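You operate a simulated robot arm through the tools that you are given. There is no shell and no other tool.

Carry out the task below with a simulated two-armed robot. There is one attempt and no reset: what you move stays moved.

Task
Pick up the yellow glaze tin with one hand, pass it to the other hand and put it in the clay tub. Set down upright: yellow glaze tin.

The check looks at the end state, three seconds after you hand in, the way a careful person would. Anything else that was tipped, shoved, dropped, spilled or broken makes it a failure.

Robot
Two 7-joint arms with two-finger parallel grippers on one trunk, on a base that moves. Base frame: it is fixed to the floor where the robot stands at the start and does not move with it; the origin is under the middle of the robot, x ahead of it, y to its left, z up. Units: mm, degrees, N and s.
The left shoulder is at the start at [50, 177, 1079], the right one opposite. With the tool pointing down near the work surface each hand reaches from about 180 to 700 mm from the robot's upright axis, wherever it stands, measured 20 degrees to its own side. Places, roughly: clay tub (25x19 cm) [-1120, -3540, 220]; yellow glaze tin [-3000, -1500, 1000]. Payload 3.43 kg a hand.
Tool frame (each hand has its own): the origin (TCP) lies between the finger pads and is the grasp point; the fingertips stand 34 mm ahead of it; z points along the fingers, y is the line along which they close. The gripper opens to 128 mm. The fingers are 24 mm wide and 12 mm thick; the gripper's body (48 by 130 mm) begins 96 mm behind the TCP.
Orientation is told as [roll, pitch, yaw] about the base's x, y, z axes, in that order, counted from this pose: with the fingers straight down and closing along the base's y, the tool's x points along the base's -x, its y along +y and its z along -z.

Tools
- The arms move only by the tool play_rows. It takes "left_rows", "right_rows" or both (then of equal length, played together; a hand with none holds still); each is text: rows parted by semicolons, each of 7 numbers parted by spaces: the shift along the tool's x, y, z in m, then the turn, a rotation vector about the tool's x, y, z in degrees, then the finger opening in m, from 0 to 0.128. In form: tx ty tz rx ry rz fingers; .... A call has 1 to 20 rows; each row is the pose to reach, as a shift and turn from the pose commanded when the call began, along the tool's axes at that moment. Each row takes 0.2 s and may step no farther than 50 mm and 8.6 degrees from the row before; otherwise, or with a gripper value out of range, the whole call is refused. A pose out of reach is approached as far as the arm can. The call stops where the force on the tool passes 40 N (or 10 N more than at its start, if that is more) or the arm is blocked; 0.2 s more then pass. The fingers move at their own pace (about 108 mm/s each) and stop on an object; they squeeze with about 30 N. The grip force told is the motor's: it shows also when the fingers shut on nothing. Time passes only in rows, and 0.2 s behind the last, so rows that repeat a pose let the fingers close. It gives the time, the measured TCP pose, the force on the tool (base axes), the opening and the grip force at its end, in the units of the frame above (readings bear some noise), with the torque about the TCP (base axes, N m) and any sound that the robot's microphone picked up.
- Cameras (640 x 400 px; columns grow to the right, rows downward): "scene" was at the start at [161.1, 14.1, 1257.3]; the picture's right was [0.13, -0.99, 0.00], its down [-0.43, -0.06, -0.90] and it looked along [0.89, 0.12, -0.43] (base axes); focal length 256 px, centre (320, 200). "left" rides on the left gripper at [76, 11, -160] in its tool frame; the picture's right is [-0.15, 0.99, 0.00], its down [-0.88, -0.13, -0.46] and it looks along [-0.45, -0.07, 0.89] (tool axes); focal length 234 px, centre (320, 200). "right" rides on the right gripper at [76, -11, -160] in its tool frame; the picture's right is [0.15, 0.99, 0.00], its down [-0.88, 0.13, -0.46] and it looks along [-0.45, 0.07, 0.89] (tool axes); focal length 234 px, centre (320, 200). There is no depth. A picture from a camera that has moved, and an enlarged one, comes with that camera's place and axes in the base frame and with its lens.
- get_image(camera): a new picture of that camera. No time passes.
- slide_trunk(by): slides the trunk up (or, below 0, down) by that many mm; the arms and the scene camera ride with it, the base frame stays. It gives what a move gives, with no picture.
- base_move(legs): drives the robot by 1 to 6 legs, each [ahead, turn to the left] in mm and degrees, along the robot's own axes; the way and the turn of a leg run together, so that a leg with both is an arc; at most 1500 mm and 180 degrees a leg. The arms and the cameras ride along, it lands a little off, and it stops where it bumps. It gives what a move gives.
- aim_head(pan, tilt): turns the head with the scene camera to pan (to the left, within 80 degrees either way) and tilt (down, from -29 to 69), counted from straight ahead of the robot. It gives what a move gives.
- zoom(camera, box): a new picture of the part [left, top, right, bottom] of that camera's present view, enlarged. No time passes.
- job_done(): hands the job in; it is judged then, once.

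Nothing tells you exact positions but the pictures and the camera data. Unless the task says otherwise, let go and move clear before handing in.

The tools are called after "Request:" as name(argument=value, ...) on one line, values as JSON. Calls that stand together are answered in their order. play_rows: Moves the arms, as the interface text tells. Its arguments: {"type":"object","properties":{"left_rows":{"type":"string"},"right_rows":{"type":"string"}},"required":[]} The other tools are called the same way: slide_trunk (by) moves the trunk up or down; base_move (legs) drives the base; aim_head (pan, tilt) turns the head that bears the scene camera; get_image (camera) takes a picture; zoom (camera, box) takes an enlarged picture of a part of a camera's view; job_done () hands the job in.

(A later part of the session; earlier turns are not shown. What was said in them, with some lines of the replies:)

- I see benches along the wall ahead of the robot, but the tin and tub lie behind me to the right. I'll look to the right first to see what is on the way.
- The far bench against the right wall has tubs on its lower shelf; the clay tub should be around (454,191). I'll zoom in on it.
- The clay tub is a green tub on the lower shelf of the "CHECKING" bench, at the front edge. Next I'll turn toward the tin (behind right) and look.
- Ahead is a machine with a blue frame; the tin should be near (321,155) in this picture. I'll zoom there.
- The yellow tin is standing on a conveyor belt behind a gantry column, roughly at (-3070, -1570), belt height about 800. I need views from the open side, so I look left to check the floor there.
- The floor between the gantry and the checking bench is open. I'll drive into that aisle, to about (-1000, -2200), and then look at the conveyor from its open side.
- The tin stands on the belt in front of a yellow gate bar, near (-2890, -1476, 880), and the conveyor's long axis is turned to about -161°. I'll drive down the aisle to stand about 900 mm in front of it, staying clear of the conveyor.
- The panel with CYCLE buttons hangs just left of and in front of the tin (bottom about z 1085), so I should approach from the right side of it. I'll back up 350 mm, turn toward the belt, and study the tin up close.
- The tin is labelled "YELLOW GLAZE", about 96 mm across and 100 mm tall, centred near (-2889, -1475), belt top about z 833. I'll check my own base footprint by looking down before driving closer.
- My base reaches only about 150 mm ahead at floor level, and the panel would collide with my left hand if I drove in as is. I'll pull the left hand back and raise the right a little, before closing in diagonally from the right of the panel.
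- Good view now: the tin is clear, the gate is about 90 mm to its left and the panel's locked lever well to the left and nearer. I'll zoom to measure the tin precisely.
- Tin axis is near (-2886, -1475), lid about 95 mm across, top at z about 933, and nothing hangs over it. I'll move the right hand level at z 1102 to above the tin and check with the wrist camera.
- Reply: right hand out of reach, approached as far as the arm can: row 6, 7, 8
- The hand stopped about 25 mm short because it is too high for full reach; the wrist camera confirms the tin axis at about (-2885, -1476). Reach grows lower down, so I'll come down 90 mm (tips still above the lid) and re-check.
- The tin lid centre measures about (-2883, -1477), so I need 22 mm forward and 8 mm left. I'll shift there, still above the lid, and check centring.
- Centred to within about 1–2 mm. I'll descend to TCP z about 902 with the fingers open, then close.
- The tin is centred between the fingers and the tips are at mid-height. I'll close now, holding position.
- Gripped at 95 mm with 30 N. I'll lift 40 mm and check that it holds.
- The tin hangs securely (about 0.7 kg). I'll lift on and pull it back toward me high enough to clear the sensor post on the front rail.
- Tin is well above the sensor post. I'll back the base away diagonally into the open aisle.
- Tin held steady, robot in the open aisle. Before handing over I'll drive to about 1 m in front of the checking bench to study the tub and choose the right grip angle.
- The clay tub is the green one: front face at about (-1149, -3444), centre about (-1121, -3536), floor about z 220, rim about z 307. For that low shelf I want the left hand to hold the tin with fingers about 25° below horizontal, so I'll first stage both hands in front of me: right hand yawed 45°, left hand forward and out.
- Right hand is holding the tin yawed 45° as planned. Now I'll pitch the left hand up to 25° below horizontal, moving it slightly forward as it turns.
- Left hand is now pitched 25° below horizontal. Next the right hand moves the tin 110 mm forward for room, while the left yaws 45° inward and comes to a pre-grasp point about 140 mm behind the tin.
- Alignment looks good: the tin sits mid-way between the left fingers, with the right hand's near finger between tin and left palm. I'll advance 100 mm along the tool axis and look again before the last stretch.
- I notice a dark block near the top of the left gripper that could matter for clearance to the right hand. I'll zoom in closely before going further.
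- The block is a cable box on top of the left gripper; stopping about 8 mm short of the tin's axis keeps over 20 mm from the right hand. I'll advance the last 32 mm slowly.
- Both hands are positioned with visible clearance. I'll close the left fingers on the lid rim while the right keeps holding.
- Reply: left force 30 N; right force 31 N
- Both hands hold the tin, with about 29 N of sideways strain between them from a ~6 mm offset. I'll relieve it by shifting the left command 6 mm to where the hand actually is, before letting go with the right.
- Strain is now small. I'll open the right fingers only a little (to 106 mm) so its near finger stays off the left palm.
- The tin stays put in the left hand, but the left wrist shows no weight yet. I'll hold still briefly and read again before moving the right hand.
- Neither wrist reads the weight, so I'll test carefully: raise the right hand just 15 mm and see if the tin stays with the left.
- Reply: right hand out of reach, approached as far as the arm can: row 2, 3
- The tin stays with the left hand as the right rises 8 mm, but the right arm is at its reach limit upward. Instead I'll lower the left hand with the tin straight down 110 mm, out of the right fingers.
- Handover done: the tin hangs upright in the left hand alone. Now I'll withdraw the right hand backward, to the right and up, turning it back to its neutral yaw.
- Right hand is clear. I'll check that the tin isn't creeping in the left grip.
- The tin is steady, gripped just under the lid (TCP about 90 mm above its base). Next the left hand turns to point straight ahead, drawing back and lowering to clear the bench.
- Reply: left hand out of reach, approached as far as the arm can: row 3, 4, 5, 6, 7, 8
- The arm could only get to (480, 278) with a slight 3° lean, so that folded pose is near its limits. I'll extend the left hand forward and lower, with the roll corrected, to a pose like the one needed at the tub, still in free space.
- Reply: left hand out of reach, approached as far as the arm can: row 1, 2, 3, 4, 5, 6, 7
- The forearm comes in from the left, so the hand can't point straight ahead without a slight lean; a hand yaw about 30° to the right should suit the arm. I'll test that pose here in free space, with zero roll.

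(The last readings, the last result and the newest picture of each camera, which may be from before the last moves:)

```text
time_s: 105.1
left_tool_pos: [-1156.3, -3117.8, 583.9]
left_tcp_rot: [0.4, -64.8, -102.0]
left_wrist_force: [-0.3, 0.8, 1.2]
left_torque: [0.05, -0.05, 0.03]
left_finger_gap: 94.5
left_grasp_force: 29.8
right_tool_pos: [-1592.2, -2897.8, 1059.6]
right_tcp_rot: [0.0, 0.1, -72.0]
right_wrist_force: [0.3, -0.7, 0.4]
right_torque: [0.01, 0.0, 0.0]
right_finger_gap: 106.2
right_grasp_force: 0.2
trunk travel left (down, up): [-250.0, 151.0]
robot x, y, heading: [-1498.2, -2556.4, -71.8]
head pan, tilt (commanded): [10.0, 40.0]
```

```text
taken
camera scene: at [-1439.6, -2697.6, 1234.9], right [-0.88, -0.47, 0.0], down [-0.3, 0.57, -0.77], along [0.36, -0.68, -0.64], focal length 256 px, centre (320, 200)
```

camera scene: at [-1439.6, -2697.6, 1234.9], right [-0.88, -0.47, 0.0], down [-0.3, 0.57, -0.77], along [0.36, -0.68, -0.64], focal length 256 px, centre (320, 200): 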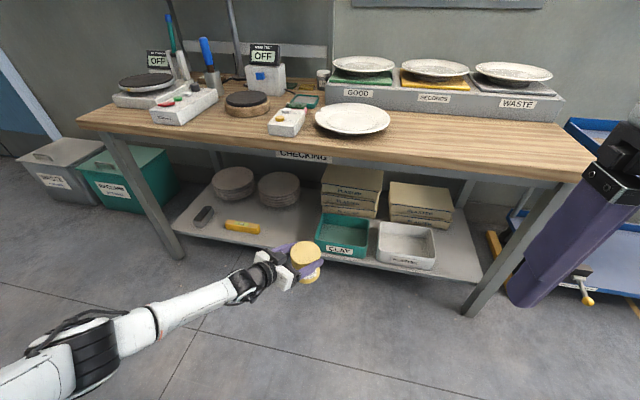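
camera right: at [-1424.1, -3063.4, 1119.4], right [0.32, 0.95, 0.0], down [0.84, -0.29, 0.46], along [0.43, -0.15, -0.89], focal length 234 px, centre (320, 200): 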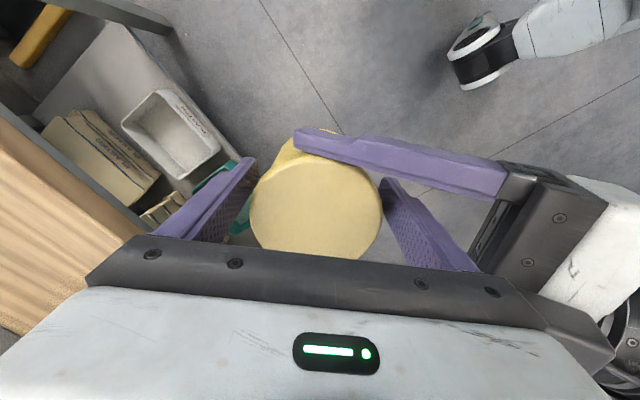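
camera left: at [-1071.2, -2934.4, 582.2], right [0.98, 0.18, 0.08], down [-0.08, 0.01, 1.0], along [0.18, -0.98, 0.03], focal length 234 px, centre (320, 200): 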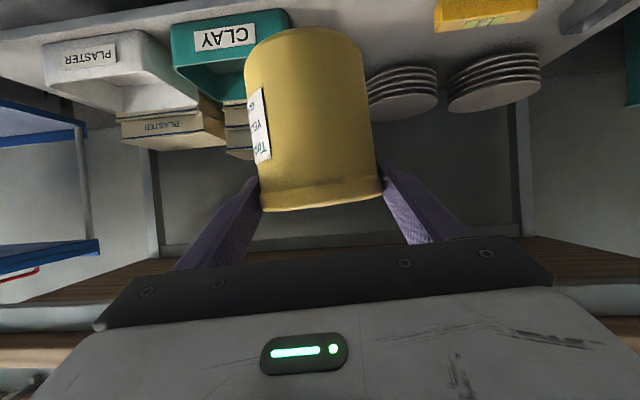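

That pose is reachable with the tin upright. I'll raise the hand about 106 mm for transit clearance over the tub rim, then lower the trunk 250 mm.

Request:
play_rows(left_rows="-0.024 0 -0.0112 0 0 0 0.06; -0.048 0 -0.0224 0 0 0 0.06; -0.072 0 -0.0336 0 0 0 0.06; -0.096 0 -0.0448 0 0 0 0.06; -0.096 0 -0.0448 0 0 0 0.06")

Request:
slide_trunk(by=-249)

Request:
get_image(camera="scene")

Request:
get_image(camera="left")

```text
time_s: 106.3
left_tool_pos: [-1156.6, -3117.3, 691.3]
left_tcp_rot: [0.1, -65.0, -102.1]
left_wrist_force: [0.8, 0.2, 0.5]
left_torque: [0.1, -0.02, -0.03]
left_finger_gap: 94.7
left_grasp_force: 30.2
right_tool_pos: [-1591.9, -2898.2, 1059.4]
right_tcp_rot: [0.0, 0.1, -72.1]
right_wrist_force: [0.0, 0.2, -0.9]
right_torque: [-0.03, -0.01, -0.04]
right_finger_gap: 105.8
right_grasp_force: 0.0
trunk travel left (down, up): [-250.0, 151.0]
robot x, y, heading: [-1506.2, -2557.2, -72.1]
head pan, tilt (commanded): [10.0, 40.0]
```

```text
time_s: 108.9
left_tool_pos: [-1158.7, -3118.1, 441.8]
left_tcp_rot: [0.3, -64.9, -102.1]
left_wrist_force: [0.6, 0.1, -0.5]
left_torque: [0.07, -0.04, 0.02]
left_finger_gap: 94.6
left_grasp_force: 30.0
right_tool_pos: [-1591.8, -2897.9, 810.6]
right_tcp_rot: [0.1, 0.1, -72.1]
right_wrist_force: [0.1, 0.6, 0.6]
right_torque: [0.01, 0.02, -0.01]
right_finger_gap: 105.6
right_grasp_force: 0.0
trunk travel left (down, up): [-1.0, 400.0]
robot x, y, heading: [-1502.4, -2557.4, -72.2]
head pan, tilt (commanded): [10.0, 40.0]
```

```text
taken
camera scene: at [-1439.8, -2697.4, 986.0], right [-0.88, -0.47, 0.0], down [-0.3, 0.57, -0.77], along [0.36, -0.68, -0.64], focal length 256 px, centre (320, 200)
```

scene: 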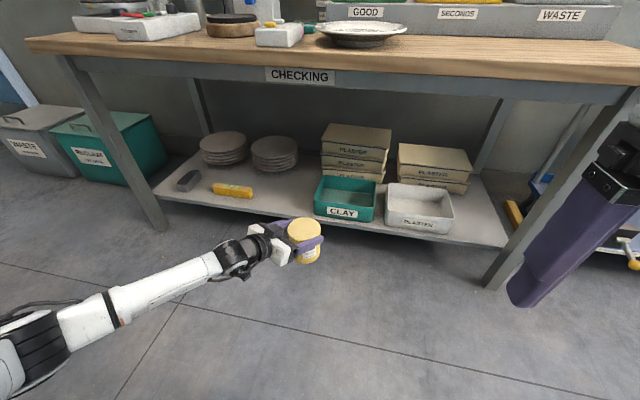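

```text
taken
camera left: at [-1108.3, -2947.6, 441.1], right [0.95, -0.26, 0.13], down [-0.12, 0.07, 0.99], along [-0.27, -0.96, 0.03], focal length 234 px, centre (320, 200)
```

left: 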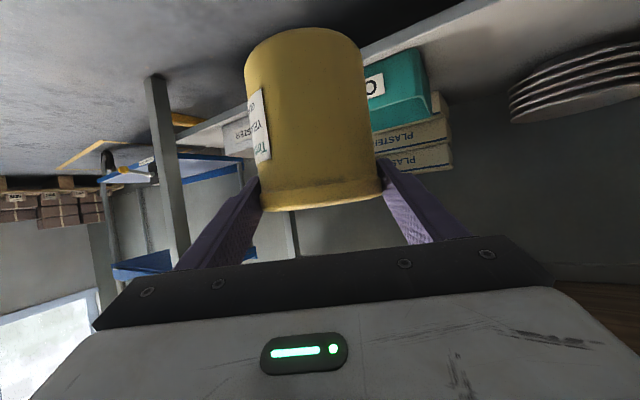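

Trunk is down; the tin is at z about 350–450 and the tub is plainly visible. I'll re-measure the tub from this lower viewpoint.

Request:
zoom(camera="scene", box=[280, 120, 440, 280])

```text
2.50 times, centred on (360, 200) of scene
camera zoom: at [-1439.8, -2697.4, 986.0], right [-0.88, -0.47, 0.0], down [-0.3, 0.57, -0.77], along [0.36, -0.68, -0.64], focal length 641 px, centre (220, 200)
```

zoom: 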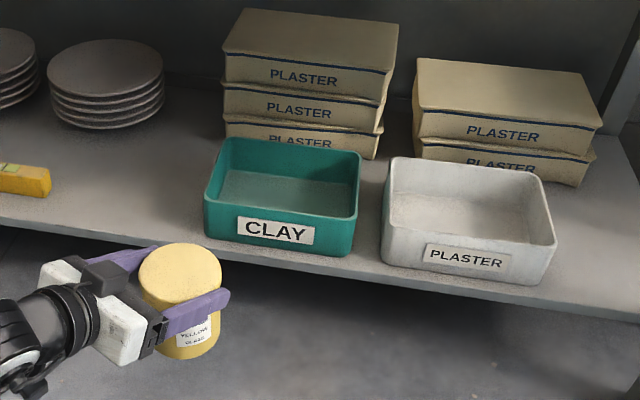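

Tub confirmed: centre (-1126, -3538), rim z 307, floor about 222, inward normal about -74°. I'll zoom on the tin to get its exact height in the grip.

Request:
zoom(camera="scene", box=[270, 200, 350, 270])

```text
5.71 times, centred on (310, 235) of scene
camera zoom: at [-1439.8, -2697.4, 986.0], right [-0.88, -0.47, 0.0], down [-0.3, 0.57, -0.77], along [0.36, -0.68, -0.64], focal length 1464 px, centre (377, 0)
```

zoom: 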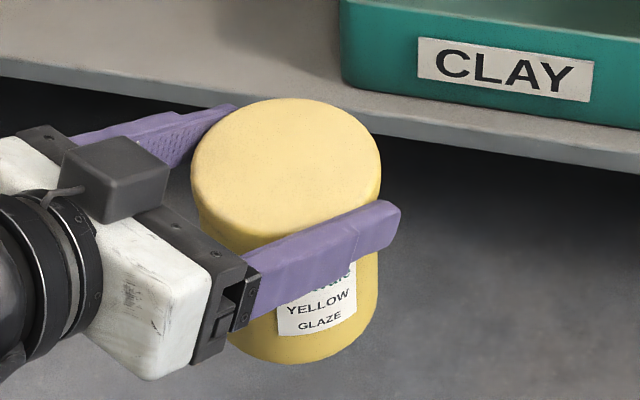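

Tin base is 91 mm below the TCP and upright. I'll drive around to line up square with the tub and stop about 60 mm short of being over its centre.

Request:
base_move(legs=[[0, -32.5], [116, 0], [0, 30.6], [140, 0]])

Request:
get_image(camera="scene")

```text
time_s: 114.1
left_tool_pos: [-1168.7, -3378.6, 441.1]
left_tcp_rot: [0.3, -65.0, -104.1]
left_wrist_force: [0.4, -0.3, 0.3]
left_torque: [0.08, -0.01, 0.02]
left_finger_gap: 94.5
left_grasp_force: 30.0
right_tool_pos: [-1595.4, -3143.7, 809.6]
right_tcp_rot: [-0.1, 0.0, -74.3]
right_wrist_force: [-0.1, 0.4, -0.1]
right_torque: [-0.02, 0.02, -0.02]
right_finger_gap: 106.2
right_grasp_force: 0.1
trunk travel left (down, up): [-1.0, 400.0]
robot x, y, heading: [-1490.7, -2805.8, -74.2]
head pan, tilt (commanded): [10.0, 40.0]
```

```text
taken
camera scene: at [-1436.2, -2947.4, 985.9], right [-0.9, -0.44, 0.0], down [-0.28, 0.58, -0.77], along [0.33, -0.69, -0.64], focal length 256 px, centre (320, 200)
```

scene: 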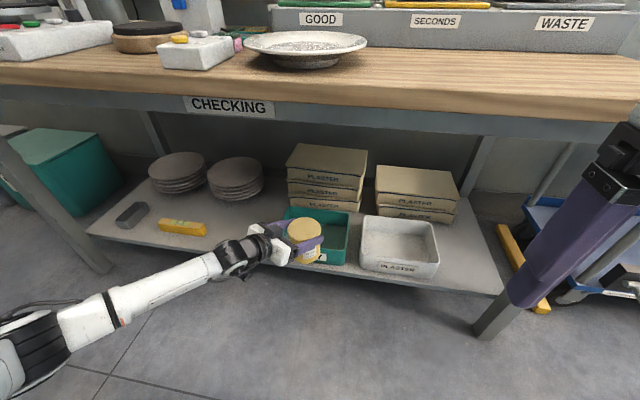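

Lined up: the tub centre is about 158 mm ahead and only 2 mm aside of the tin. I'll drive 100 mm and re-measure.

Request:
base_move(legs=[[100, 0]])

Request:
get_image(camera="scene")

Request:
zoom(camera="scene", box=[230, 160, 390, 300])

Request:
get_image(camera="left")

```text
time_s: 115.2
left_tool_pos: [-1142.4, -3473.8, 440.9]
left_tcp_rot: [0.2, -64.9, -104.2]
left_wrist_force: [-0.2, 0.0, -0.2]
left_torque: [0.1, -0.01, -0.01]
left_finger_gap: 94.7
left_grasp_force: 30.6
right_tool_pos: [-1567.6, -3237.9, 810.8]
right_tcp_rot: [0.1, 0.0, -74.2]
right_wrist_force: [0.1, 1.1, -0.1]
right_torque: [0.0, -0.01, -0.02]
right_finger_gap: 106.1
right_grasp_force: 0.0
trunk travel left (down, up): [-1.0, 400.0]
robot x, y, heading: [-1468.5, -2899.8, -74.2]
head pan, tilt (commanded): [10.0, 40.0]
```

```text
taken
camera scene: at [-1409.1, -3043.0, 985.9], right [-0.9, -0.44, 0.0], down [-0.28, 0.58, -0.77], along [0.33, -0.69, -0.64], focal length 256 px, centre (320, 200)
```

scene: 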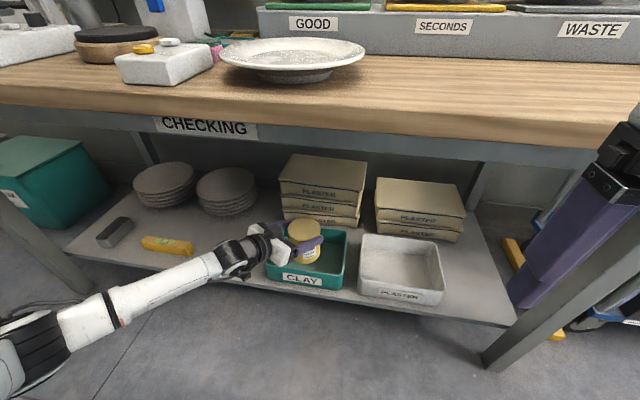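

```text
2.86 times, centred on (310, 230) of scene
camera zoom: at [-1409.1, -3043.0, 985.9], right [-0.9, -0.44, 0.0], down [-0.28, 0.58, -0.77], along [0.33, -0.69, -0.64], focal length 732 px, centre (349, 114)
```

zoom: 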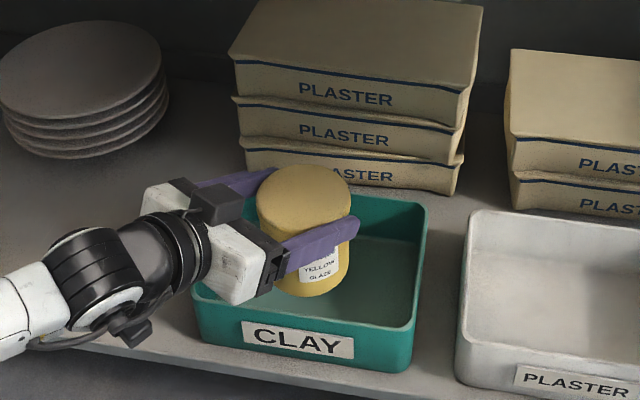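

```text
taken
camera left: at [-1086.9, -3304.8, 440.8], right [0.94, -0.3, 0.13], down [-0.12, 0.07, 0.99], along [-0.31, -0.95, 0.03], focal length 234 px, centre (320, 200)
```

left: 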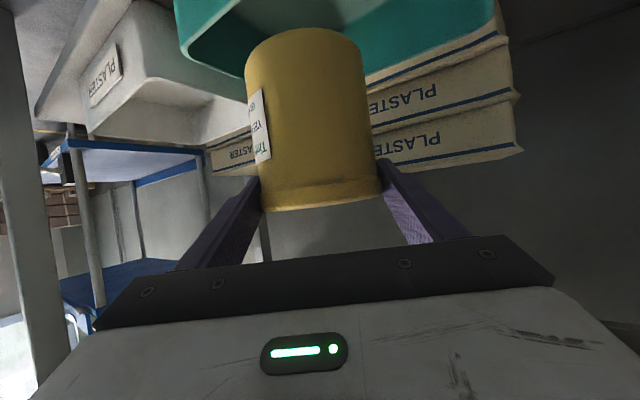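

Re-measured: the tin is about 60 mm short of the tub centre and 3 mm to the side, with its base well above the rim. I'll drive the last 60 mm.

Request:
base_move(legs=[[60, 0]])

Request:
zoom(camera="scene", box=[230, 180, 390, 320])

Request:
get_image(camera="left")

```text
time_s: 116.2
left_tool_pos: [-1125.8, -3529.8, 441.2]
left_tcp_rot: [0.2, -64.9, -104.2]
left_wrist_force: [-0.1, -0.4, 0.1]
left_torque: [0.08, -0.02, -0.02]
left_finger_gap: 94.7
left_grasp_force: 30.2
right_tool_pos: [-1551.4, -3295.0, 810.2]
right_tcp_rot: [0.0, 0.0, -74.1]
right_wrist_force: [0.3, 0.4, 0.7]
right_torque: [0.02, 0.01, -0.01]
right_finger_gap: 105.7
right_grasp_force: 0.0
trunk travel left (down, up): [-1.0, 400.0]
robot x, y, heading: [-1449.1, -2959.0, -74.5]
head pan, tilt (commanded): [10.0, 40.0]
```

```text
2.86 times, centred on (310, 250) of scene
camera zoom: at [-1392.8, -3100.1, 985.9], right [-0.9, -0.44, 0.0], down [-0.28, 0.58, -0.77], along [0.33, -0.69, -0.64], focal length 732 px, centre (349, 57)
```

zoom: 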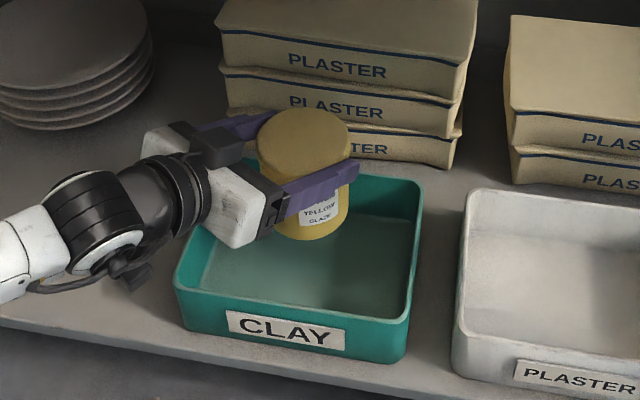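

```text
taken
camera left: at [-1070.6, -3361.6, 440.5], right [0.94, -0.3, 0.13], down [-0.12, 0.07, 0.99], along [-0.31, -0.95, 0.03], focal length 234 px, centre (320, 200)
```

left: 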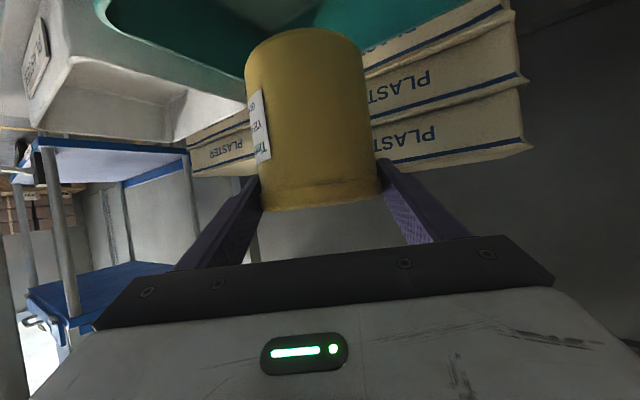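

The tin is now centred over the tub within a few millimetres. I'll lower it 95 mm in small steps and check.

Request:
play_rows(left_rows="0.0181 0 0.0085 0 0 0 0.06; 0.0362 0 0.0169 0 0 0 0.06; 0.0544 0 0.0254 0 0 0 0.06; 0.0725 0 0.0338 0 0 0 0.06; 0.0861 0 0.0401 0 0 0 0.06; 0.0861 0 0.0401 0 0 0 0.06")

Request:
zoom(camera="scene", box=[230, 180, 390, 320])

Request:
get_image(camera="left")

```text
time_s: 117.6
left_tool_pos: [-1125.7, -3529.2, 345.3]
left_tcp_rot: [0.3, -64.8, -104.2]
left_wrist_force: [-0.2, -0.3, 0.6]
left_torque: [0.09, -0.03, 0.0]
left_finger_gap: 94.4
left_grasp_force: 30.0
right_tool_pos: [-1551.5, -3294.6, 810.8]
right_tcp_rot: [0.0, 0.0, -74.1]
right_wrist_force: [0.0, 0.1, 0.6]
right_torque: [0.01, -0.01, -0.01]
right_finger_gap: 106.0
right_grasp_force: 0.0
trunk travel left (down, up): [-1.0, 400.0]
robot x, y, heading: [-1447.8, -2957.7, -74.1]
head pan, tilt (commanded): [10.0, 40.0]
```

```text
2.86 times, centred on (310, 250) of scene
camera zoom: at [-1392.8, -3100.2, 985.9], right [-0.9, -0.44, 0.0], down [-0.28, 0.58, -0.77], along [0.33, -0.69, -0.64], focal length 732 px, centre (349, 57)
```

zoom: 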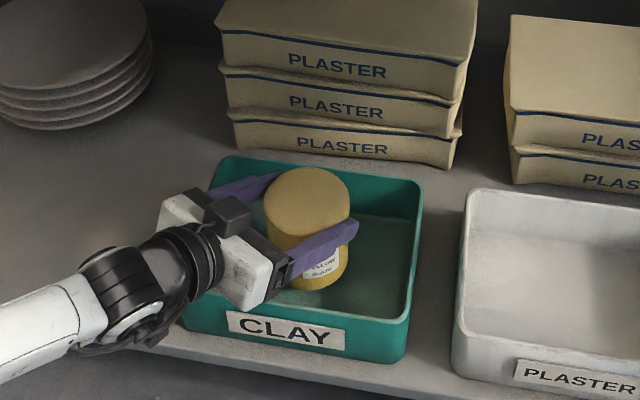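

```text
taken
camera left: at [-1070.2, -3361.5, 345.4], right [0.94, -0.3, 0.13], down [-0.12, 0.07, 0.99], along [-0.31, -0.95, 0.03], focal length 234 px, centre (320, 200)
```

left: 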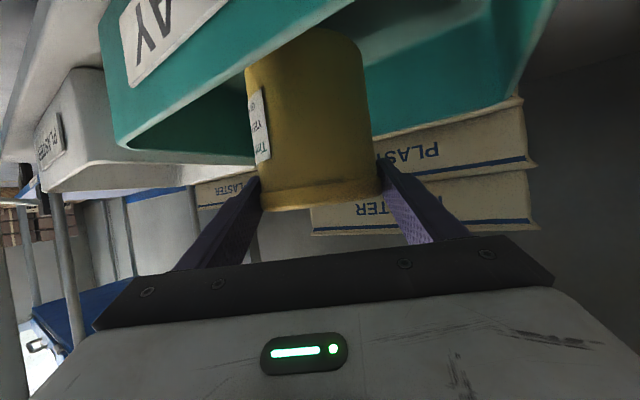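

Tin is inside the tub and clear of all walls, base about 28 mm above the floor. I'll lower 24 mm more, then feel for contact.

Request:
play_rows(left_rows="0.0054 0 0.0025 0 0 0 0.06; 0.0109 0 0.0051 0 0 0 0.06; 0.0163 0 0.0076 0 0 0 0.06; 0.0217 0 0.0101 0 0 0 0.06; 0.0217 0 0.0101 0 0 0 0.06")

Request:
zoom(camera="scene", box=[230, 180, 390, 320])

Request:
get_image(camera="left")

```text
time_s: 118.8
left_tool_pos: [-1123.9, -3529.5, 322.2]
left_tcp_rot: [0.3, -65.0, -104.2]
left_wrist_force: [-0.4, 0.6, -0.3]
left_torque: [0.07, -0.03, 0.0]
left_finger_gap: 94.6
left_grasp_force: 30.5
right_tool_pos: [-1551.9, -3295.6, 810.0]
right_tcp_rot: [0.0, 0.0, -74.1]
right_wrist_force: [0.7, -0.3, -0.7]
right_torque: [-0.03, -0.03, -0.03]
right_finger_gap: 105.9
right_grasp_force: 0.0
trunk travel left (down, up): [-1.0, 400.0]
robot x, y, heading: [-1448.3, -2959.1, -74.1]
head pan, tilt (commanded): [10.0, 40.0]
```

```text
2.86 times, centred on (310, 250) of scene
camera zoom: at [-1392.8, -3100.2, 985.9], right [-0.9, -0.44, 0.0], down [-0.28, 0.58, -0.77], along [0.33, -0.69, -0.64], focal length 732 px, centre (349, 57)
```

zoom: 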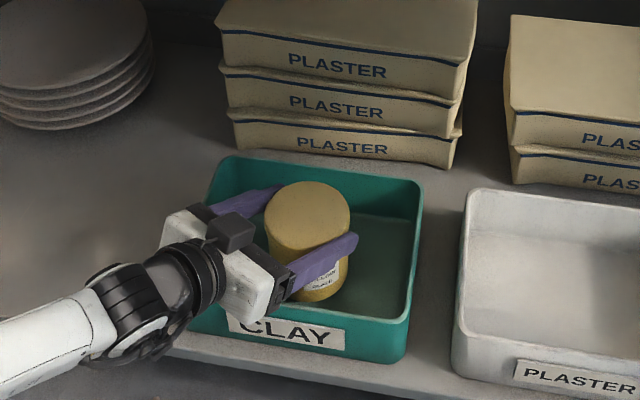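

```text
taken
camera left: at [-1070.0, -3361.5, 321.5], right [0.94, -0.3, 0.13], down [-0.12, 0.07, 0.99], along [-0.31, -0.95, 0.03], focal length 234 px, centre (320, 200)
```

left: 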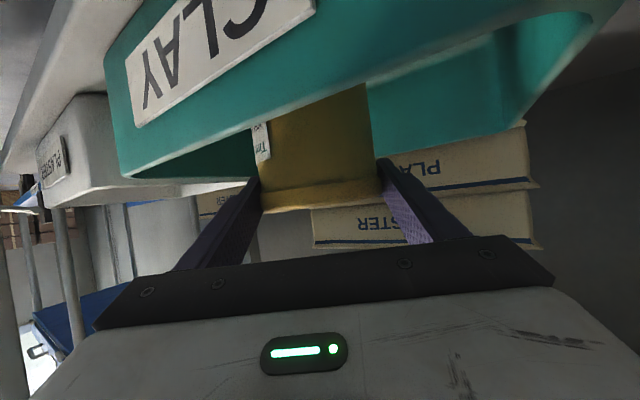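

Still free of contact (base about 9 mm above the shelf level, just above the tub floor). I'll go down in 2 mm steps until contact shows.

Request:
play_rows(left_rows="0.0018 0 0.0008 0 0 0 0.06; 0.0036 0 0.0017 0 0 0 0.06; 0.0036 0 0.0017 0 0 0 0.06")

```text
time_s: 119.6
left_tool_pos: [-1126.5, -3530.0, 316.8]
left_tcp_rot: [0.2, -64.8, -104.1]
left_wrist_force: [0.9, -0.4, -0.3]
left_torque: [0.03, 0.0, -0.01]
left_finger_gap: 94.6
left_grasp_force: 29.9
right_tool_pos: [-1551.0, -3296.1, 810.8]
right_tcp_rot: [0.0, -0.1, -74.0]
right_wrist_force: [-0.1, 0.6, 0.0]
right_torque: [0.0, 0.02, -0.01]
right_finger_gap: 106.1
right_grasp_force: 0.1
trunk travel left (down, up): [-1.0, 400.0]
robot x, y, heading: [-1449.2, -2957.5, -74.0]
head pan, tilt (commanded): [10.0, 40.0]
```

Request:
play_rows(left_rows="0.0018 0 0.0008 0 0 0 0.06; 0.0018 0 0.0008 0 0 0 0.06")

Request:
zoom(camera="scene", box=[270, 210, 350, 280])

```text
time_s: 120.2
left_tool_pos: [-1124.9, -3529.8, 316.3]
left_tcp_rot: [0.2, -64.8, -104.2]
left_wrist_force: [0.0, 0.2, 0.6]
left_torque: [0.09, -0.02, -0.01]
left_finger_gap: 94.6
left_grasp_force: 29.8
right_tool_pos: [-1551.8, -3295.2, 810.2]
right_tcp_rot: [-0.1, 0.0, -74.1]
right_wrist_force: [-0.8, -0.5, -0.3]
right_torque: [0.01, 0.03, 0.02]
right_finger_gap: 105.9
right_grasp_force: 0.1
trunk travel left (down, up): [-1.0, 400.0]
robot x, y, heading: [-1450.3, -2960.2, -74.0]
head pan, tilt (commanded): [10.0, 40.0]
```

```text
5.71 times, centred on (310, 245) of scene
camera zoom: at [-1392.8, -3100.1, 985.9], right [-0.9, -0.44, 0.0], down [-0.28, 0.58, -0.77], along [0.33, -0.69, -0.64], focal length 1464 px, centre (377, -57)
```

zoom: 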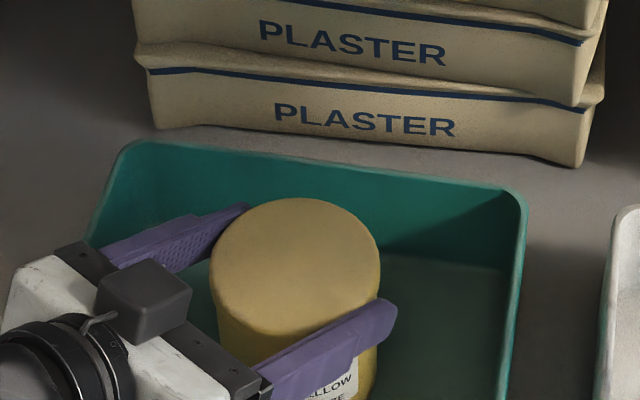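

Request:
play_rows(left_rows="0.0014 0 0.0006 0 0 0 0.06; 0.0027 0 0.0013 0 0 0 0.06; 0.0027 0 0.0013 0 0 0 0.06")

```text
time_s: 121.0
left_tool_pos: [-1125.2, -3529.8, 312.3]
left_tcp_rot: [0.1, -64.9, -104.2]
left_wrist_force: [0.7, 0.8, -1.2]
left_torque: [0.08, 0.0, 0.01]
left_finger_gap: 94.7
left_grasp_force: 29.9
right_tool_pos: [-1551.2, -3294.0, 810.8]
right_tcp_rot: [-0.1, -0.1, -74.1]
right_wrist_force: [0.3, 0.0, 0.2]
right_torque: [-0.03, -0.01, -0.01]
right_finger_gap: 106.0
right_grasp_force: 0.0
trunk travel left (down, up): [-1.0, 400.0]
robot x, y, heading: [-1450.1, -2955.7, -74.2]
head pan, tilt (commanded): [10.0, 40.0]
```

Request:
play_rows(left_rows="0.0014 0 0.0006 0 0 0 0.06; 0.0027 0 0.0013 0 0 0 0.06; 0.0027 0 0.0013 0 0 0 0.06")

Request:
get_image(camera="left")

Request:
zoom(camera="scene", box=[270, 210, 350, 280])

```text
time_s: 121.8
left_tool_pos: [-1125.7, -3530.9, 312.4]
left_tcp_rot: [0.4, -65.1, -104.4]
left_wrist_force: [0.4, 2.9, 6.8]
left_torque: [0.58, -0.45, 0.01]
left_finger_gap: 94.3
left_grasp_force: 30.4
right_tool_pos: [-1552.2, -3294.4, 810.6]
right_tcp_rot: [0.0, 0.0, -74.2]
right_wrist_force: [-0.8, -0.4, -0.8]
right_torque: [0.01, 0.0, 0.02]
right_finger_gap: 105.9
right_grasp_force: 0.0
trunk travel left (down, up): [-1.0, 400.0]
robot x, y, heading: [-1451.0, -2953.4, -73.9]
head pan, tilt (commanded): [10.0, 40.0]
```

```text
taken
camera left: at [-1070.1, -3362.7, 311.4], right [0.94, -0.3, 0.14], down [-0.12, 0.07, 0.99], along [-0.31, -0.95, 0.03], focal length 234 px, centre (320, 200)
```

left: 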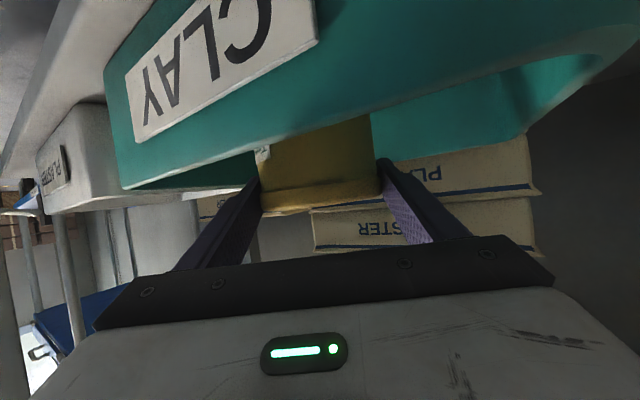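

```text
5.71 times, centred on (310, 245) of scene
camera zoom: at [-1393.3, -3099.3, 986.3], right [-0.9, -0.44, 0.0], down [-0.28, 0.58, -0.77], along [0.33, -0.69, -0.64], focal length 1464 px, centre (377, -57)
```

zoom: 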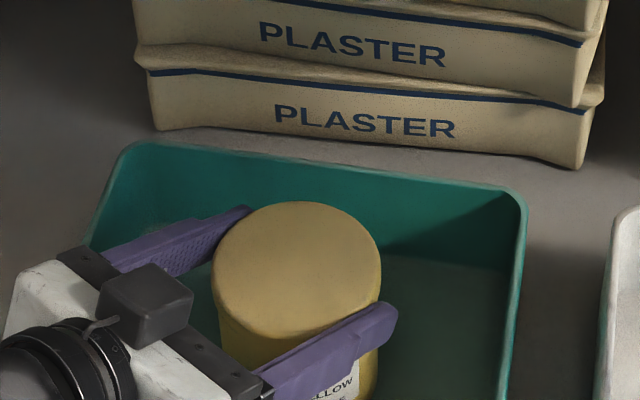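

Contact: about 7 N upward at TCP z 312, which fits the tin's base resting on the thin tub floor; the hand itself shows over 30 mm clearance to the rim. I'll ease up 1.5 mm to relieve the push and open the fingers gently.

Request:
play_rows(left_rows="-0.0014 0 -0.0006 0 0 0 0.06; -0.0014 0 -0.0006 0 0 0 0.097; -0.0014 0 -0.0006 0 0 0 0.102; -0.0014 0 -0.0006 0 0 0 0.108; -0.0014 0 -0.0006 0 0 0 0.112; -0.0014 0 -0.0006 0 0 0 0.112")

Request:
zoom(camera="scene", box=[230, 180, 390, 320])

Request:
get_image(camera="left")

```text
time_s: 123.2
left_tool_pos: [-1125.8, -3528.3, 311.9]
left_tcp_rot: [0.3, -64.9, -104.2]
left_wrist_force: [-0.1, -0.8, 0.8]
left_torque: [-0.05, 0.01, -0.03]
left_finger_gap: 112.0
left_grasp_force: 0.1
right_tool_pos: [-1553.5, -3295.0, 810.0]
right_tcp_rot: [0.1, 0.0, -74.1]
right_wrist_force: [0.3, 0.2, -1.0]
right_torque: [0.05, 0.0, 0.01]
right_finger_gap: 105.7
right_grasp_force: 0.0
trunk travel left (down, up): [-1.0, 400.0]
robot x, y, heading: [-1446.3, -2956.8, -74.0]
head pan, tilt (commanded): [10.0, 40.0]
```

```text
2.86 times, centred on (310, 250) of scene
camera zoom: at [-1393.0, -3099.7, 986.0], right [-0.9, -0.44, 0.0], down [-0.28, 0.58, -0.77], along [0.33, -0.69, -0.64], focal length 732 px, centre (349, 57)
```

zoom: 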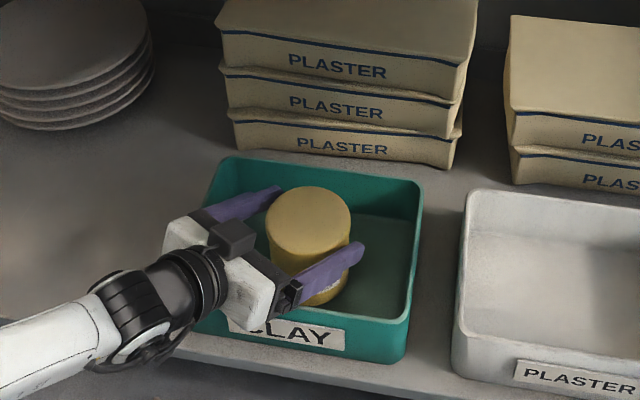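

```text
taken
camera left: at [-1070.3, -3361.5, 311.6], right [0.94, -0.3, 0.13], down [-0.12, 0.07, 0.99], along [-0.31, -0.95, 0.03], focal length 234 px, centre (320, 200)
```

left: 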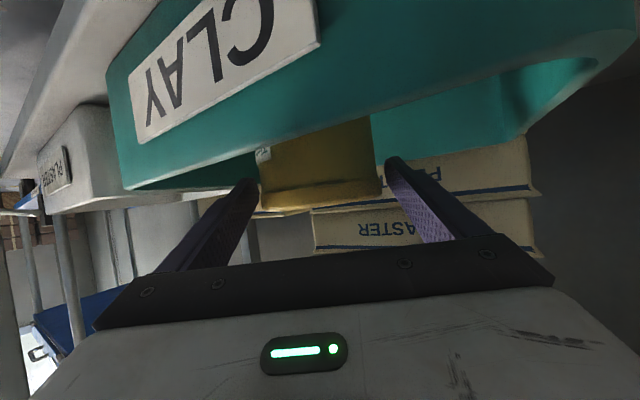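

The tin stands upright in the tub, fingers clear on both sides. I'll withdraw the left hand straight back along its fingers (rising as it goes).

Request:
play_rows(left_rows="0 0 -0.015 0 0 0 0.112; 0 0 -0.03 0 0 0 0.112; 0 0 -0.045 0 0 0 0.112; 0 0 -0.06 0 0 0 0.112; -0.002 0 -0.08 0 0 0 0.112; -0.006 0 -0.1 0 0 0 0.112; -0.012 0 -0.12 0 0 0 0.112; -0.018 0 -0.14 0 0 0 0.112; -0.025 0 -0.16 0 0 0 0.112; -0.025 0 -0.16 0 0 0 0.112")

Request:
get_image(camera="scene")

Request:
zoom(camera="scene", box=[230, 180, 390, 320])

Request:
get_image(camera="left")

```text
time_s: 125.4
left_tool_pos: [-1094.3, -3399.2, 402.9]
left_tcp_rot: [0.3, -64.9, -104.2]
left_wrist_force: [0.2, 0.1, 0.1]
left_torque: [0.0, -0.02, 0.0]
left_finger_gap: 112.0
left_grasp_force: 0.1
right_tool_pos: [-1552.0, -3294.8, 810.5]
right_tcp_rot: [-0.1, 0.0, -74.2]
right_wrist_force: [-0.2, 0.3, 0.2]
right_torque: [0.02, 0.04, 0.01]
right_finger_gap: 106.3
right_grasp_force: 0.0
trunk travel left (down, up): [-1.0, 400.0]
robot x, y, heading: [-1452.4, -2958.5, -73.9]
head pan, tilt (commanded): [10.0, 40.0]
```

```text
taken
camera scene: at [-1393.1, -3099.7, 986.1], right [-0.9, -0.44, 0.0], down [-0.28, 0.58, -0.77], along [0.33, -0.69, -0.64], focal length 256 px, centre (320, 200)
```

scene: 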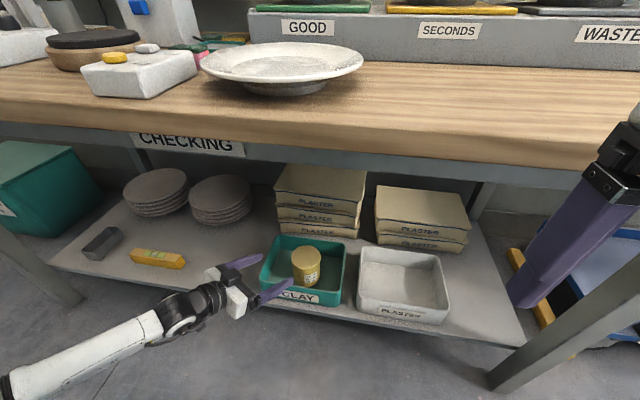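

```text
2.86 times, centred on (310, 250) of scene
camera zoom: at [-1393.1, -3099.7, 986.1], right [-0.9, -0.44, 0.0], down [-0.28, 0.58, -0.77], along [0.33, -0.69, -0.64], focal length 732 px, centre (349, 57)
```

zoom: 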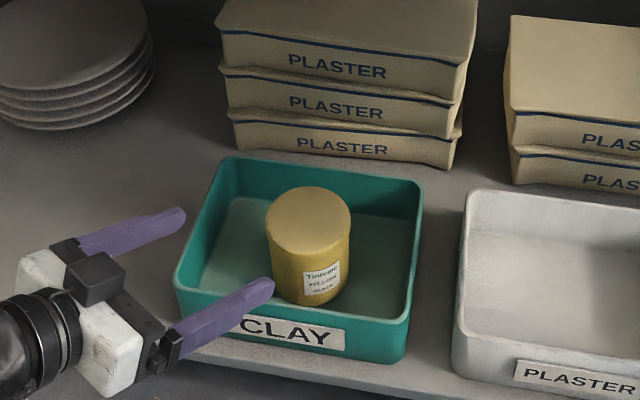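

```text
taken
camera left: at [-1038.5, -3231.0, 402.0], right [0.94, -0.3, 0.13], down [-0.12, 0.07, 0.99], along [-0.31, -0.95, 0.03], focal length 234 px, centre (320, 200)
```

left: 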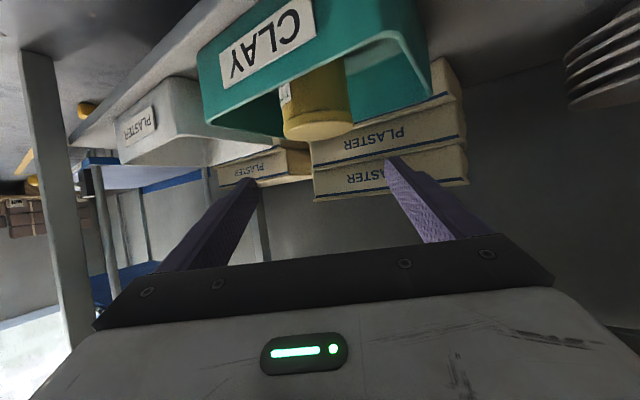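

The tin stands upright in the clay tub and the left hand is out, nothing else moved. I'll back the base away to be well clear and take a last look.

Request:
base_move(legs=[[-350, 0]])

Request:
get_image(camera="scene")

Request:
zoom(camera="scene", box=[240, 100, 480, 250])

```text
time_s: 127.7
left_tool_pos: [-1188.2, -3060.6, 402.9]
left_tcp_rot: [0.3, -64.8, -104.0]
left_wrist_force: [-0.2, 1.0, -0.3]
left_torque: [0.01, 0.03, 0.0]
left_finger_gap: 112.2
left_grasp_force: 0.0
right_tool_pos: [-1647.8, -2957.6, 809.4]
right_tcp_rot: [0.0, 0.0, -73.9]
right_wrist_force: [-0.8, -0.2, -0.5]
right_torque: [0.04, 0.04, -0.03]
right_finger_gap: 105.9
right_grasp_force: 0.0
trunk travel left (down, up): [-1.0, 400.0]
robot x, y, heading: [-1549.6, -2616.3, -73.7]
head pan, tilt (commanded): [10.0, 40.0]
```

```text
taken
camera scene: at [-1489.2, -2761.6, 986.0], right [-0.9, -0.44, 0.0], down [-0.28, 0.58, -0.77], along [0.34, -0.69, -0.64], focal length 256 px, centre (320, 200)
```

scene: 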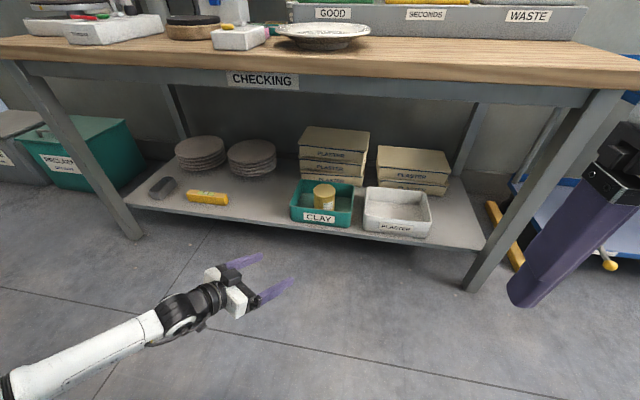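

```text
2.67 times, centred on (360, 175) of scene
camera zoom: at [-1489.2, -2761.6, 986.0], right [-0.9, -0.44, 0.0], down [-0.28, 0.58, -0.77], along [0.34, -0.69, -0.64], focal length 683 px, centre (213, 267)
```

zoom: 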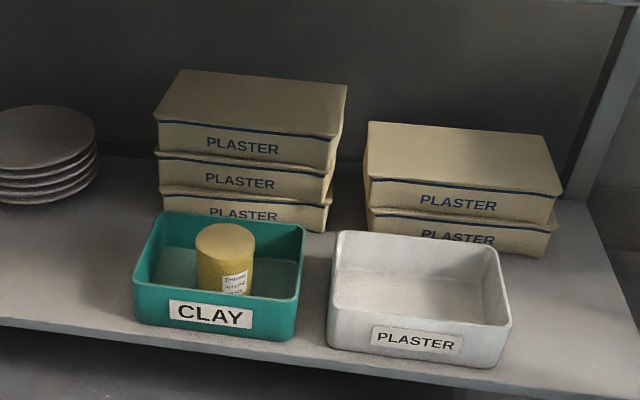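

The yellow glaze tin stands upright in the middle of the clay tub. Both hands are empty and well clear, and nothing else has been disturbed. I'm handing the job in.

Request:
job_done()

```text
The job is handed in.
```

The yellow glaze tin is standing upright in the middle of the clay tub, on the lower shelf of the checking bench. The right hand picked it off the conveyor belt and passed it to the left hand in front of the robot. The left hand then set it down.

Both hands are empty, and the robot has backed about 350 mm away from the bench. In the last pictures the tub and the plaster packs and plates beside it looked undisturbed. I saw no contact with the conveyor, its panel or its sensor posts while picking up. I did not go back to look at that side afterwards.

The job is handed in, but I have not seen the check's result.
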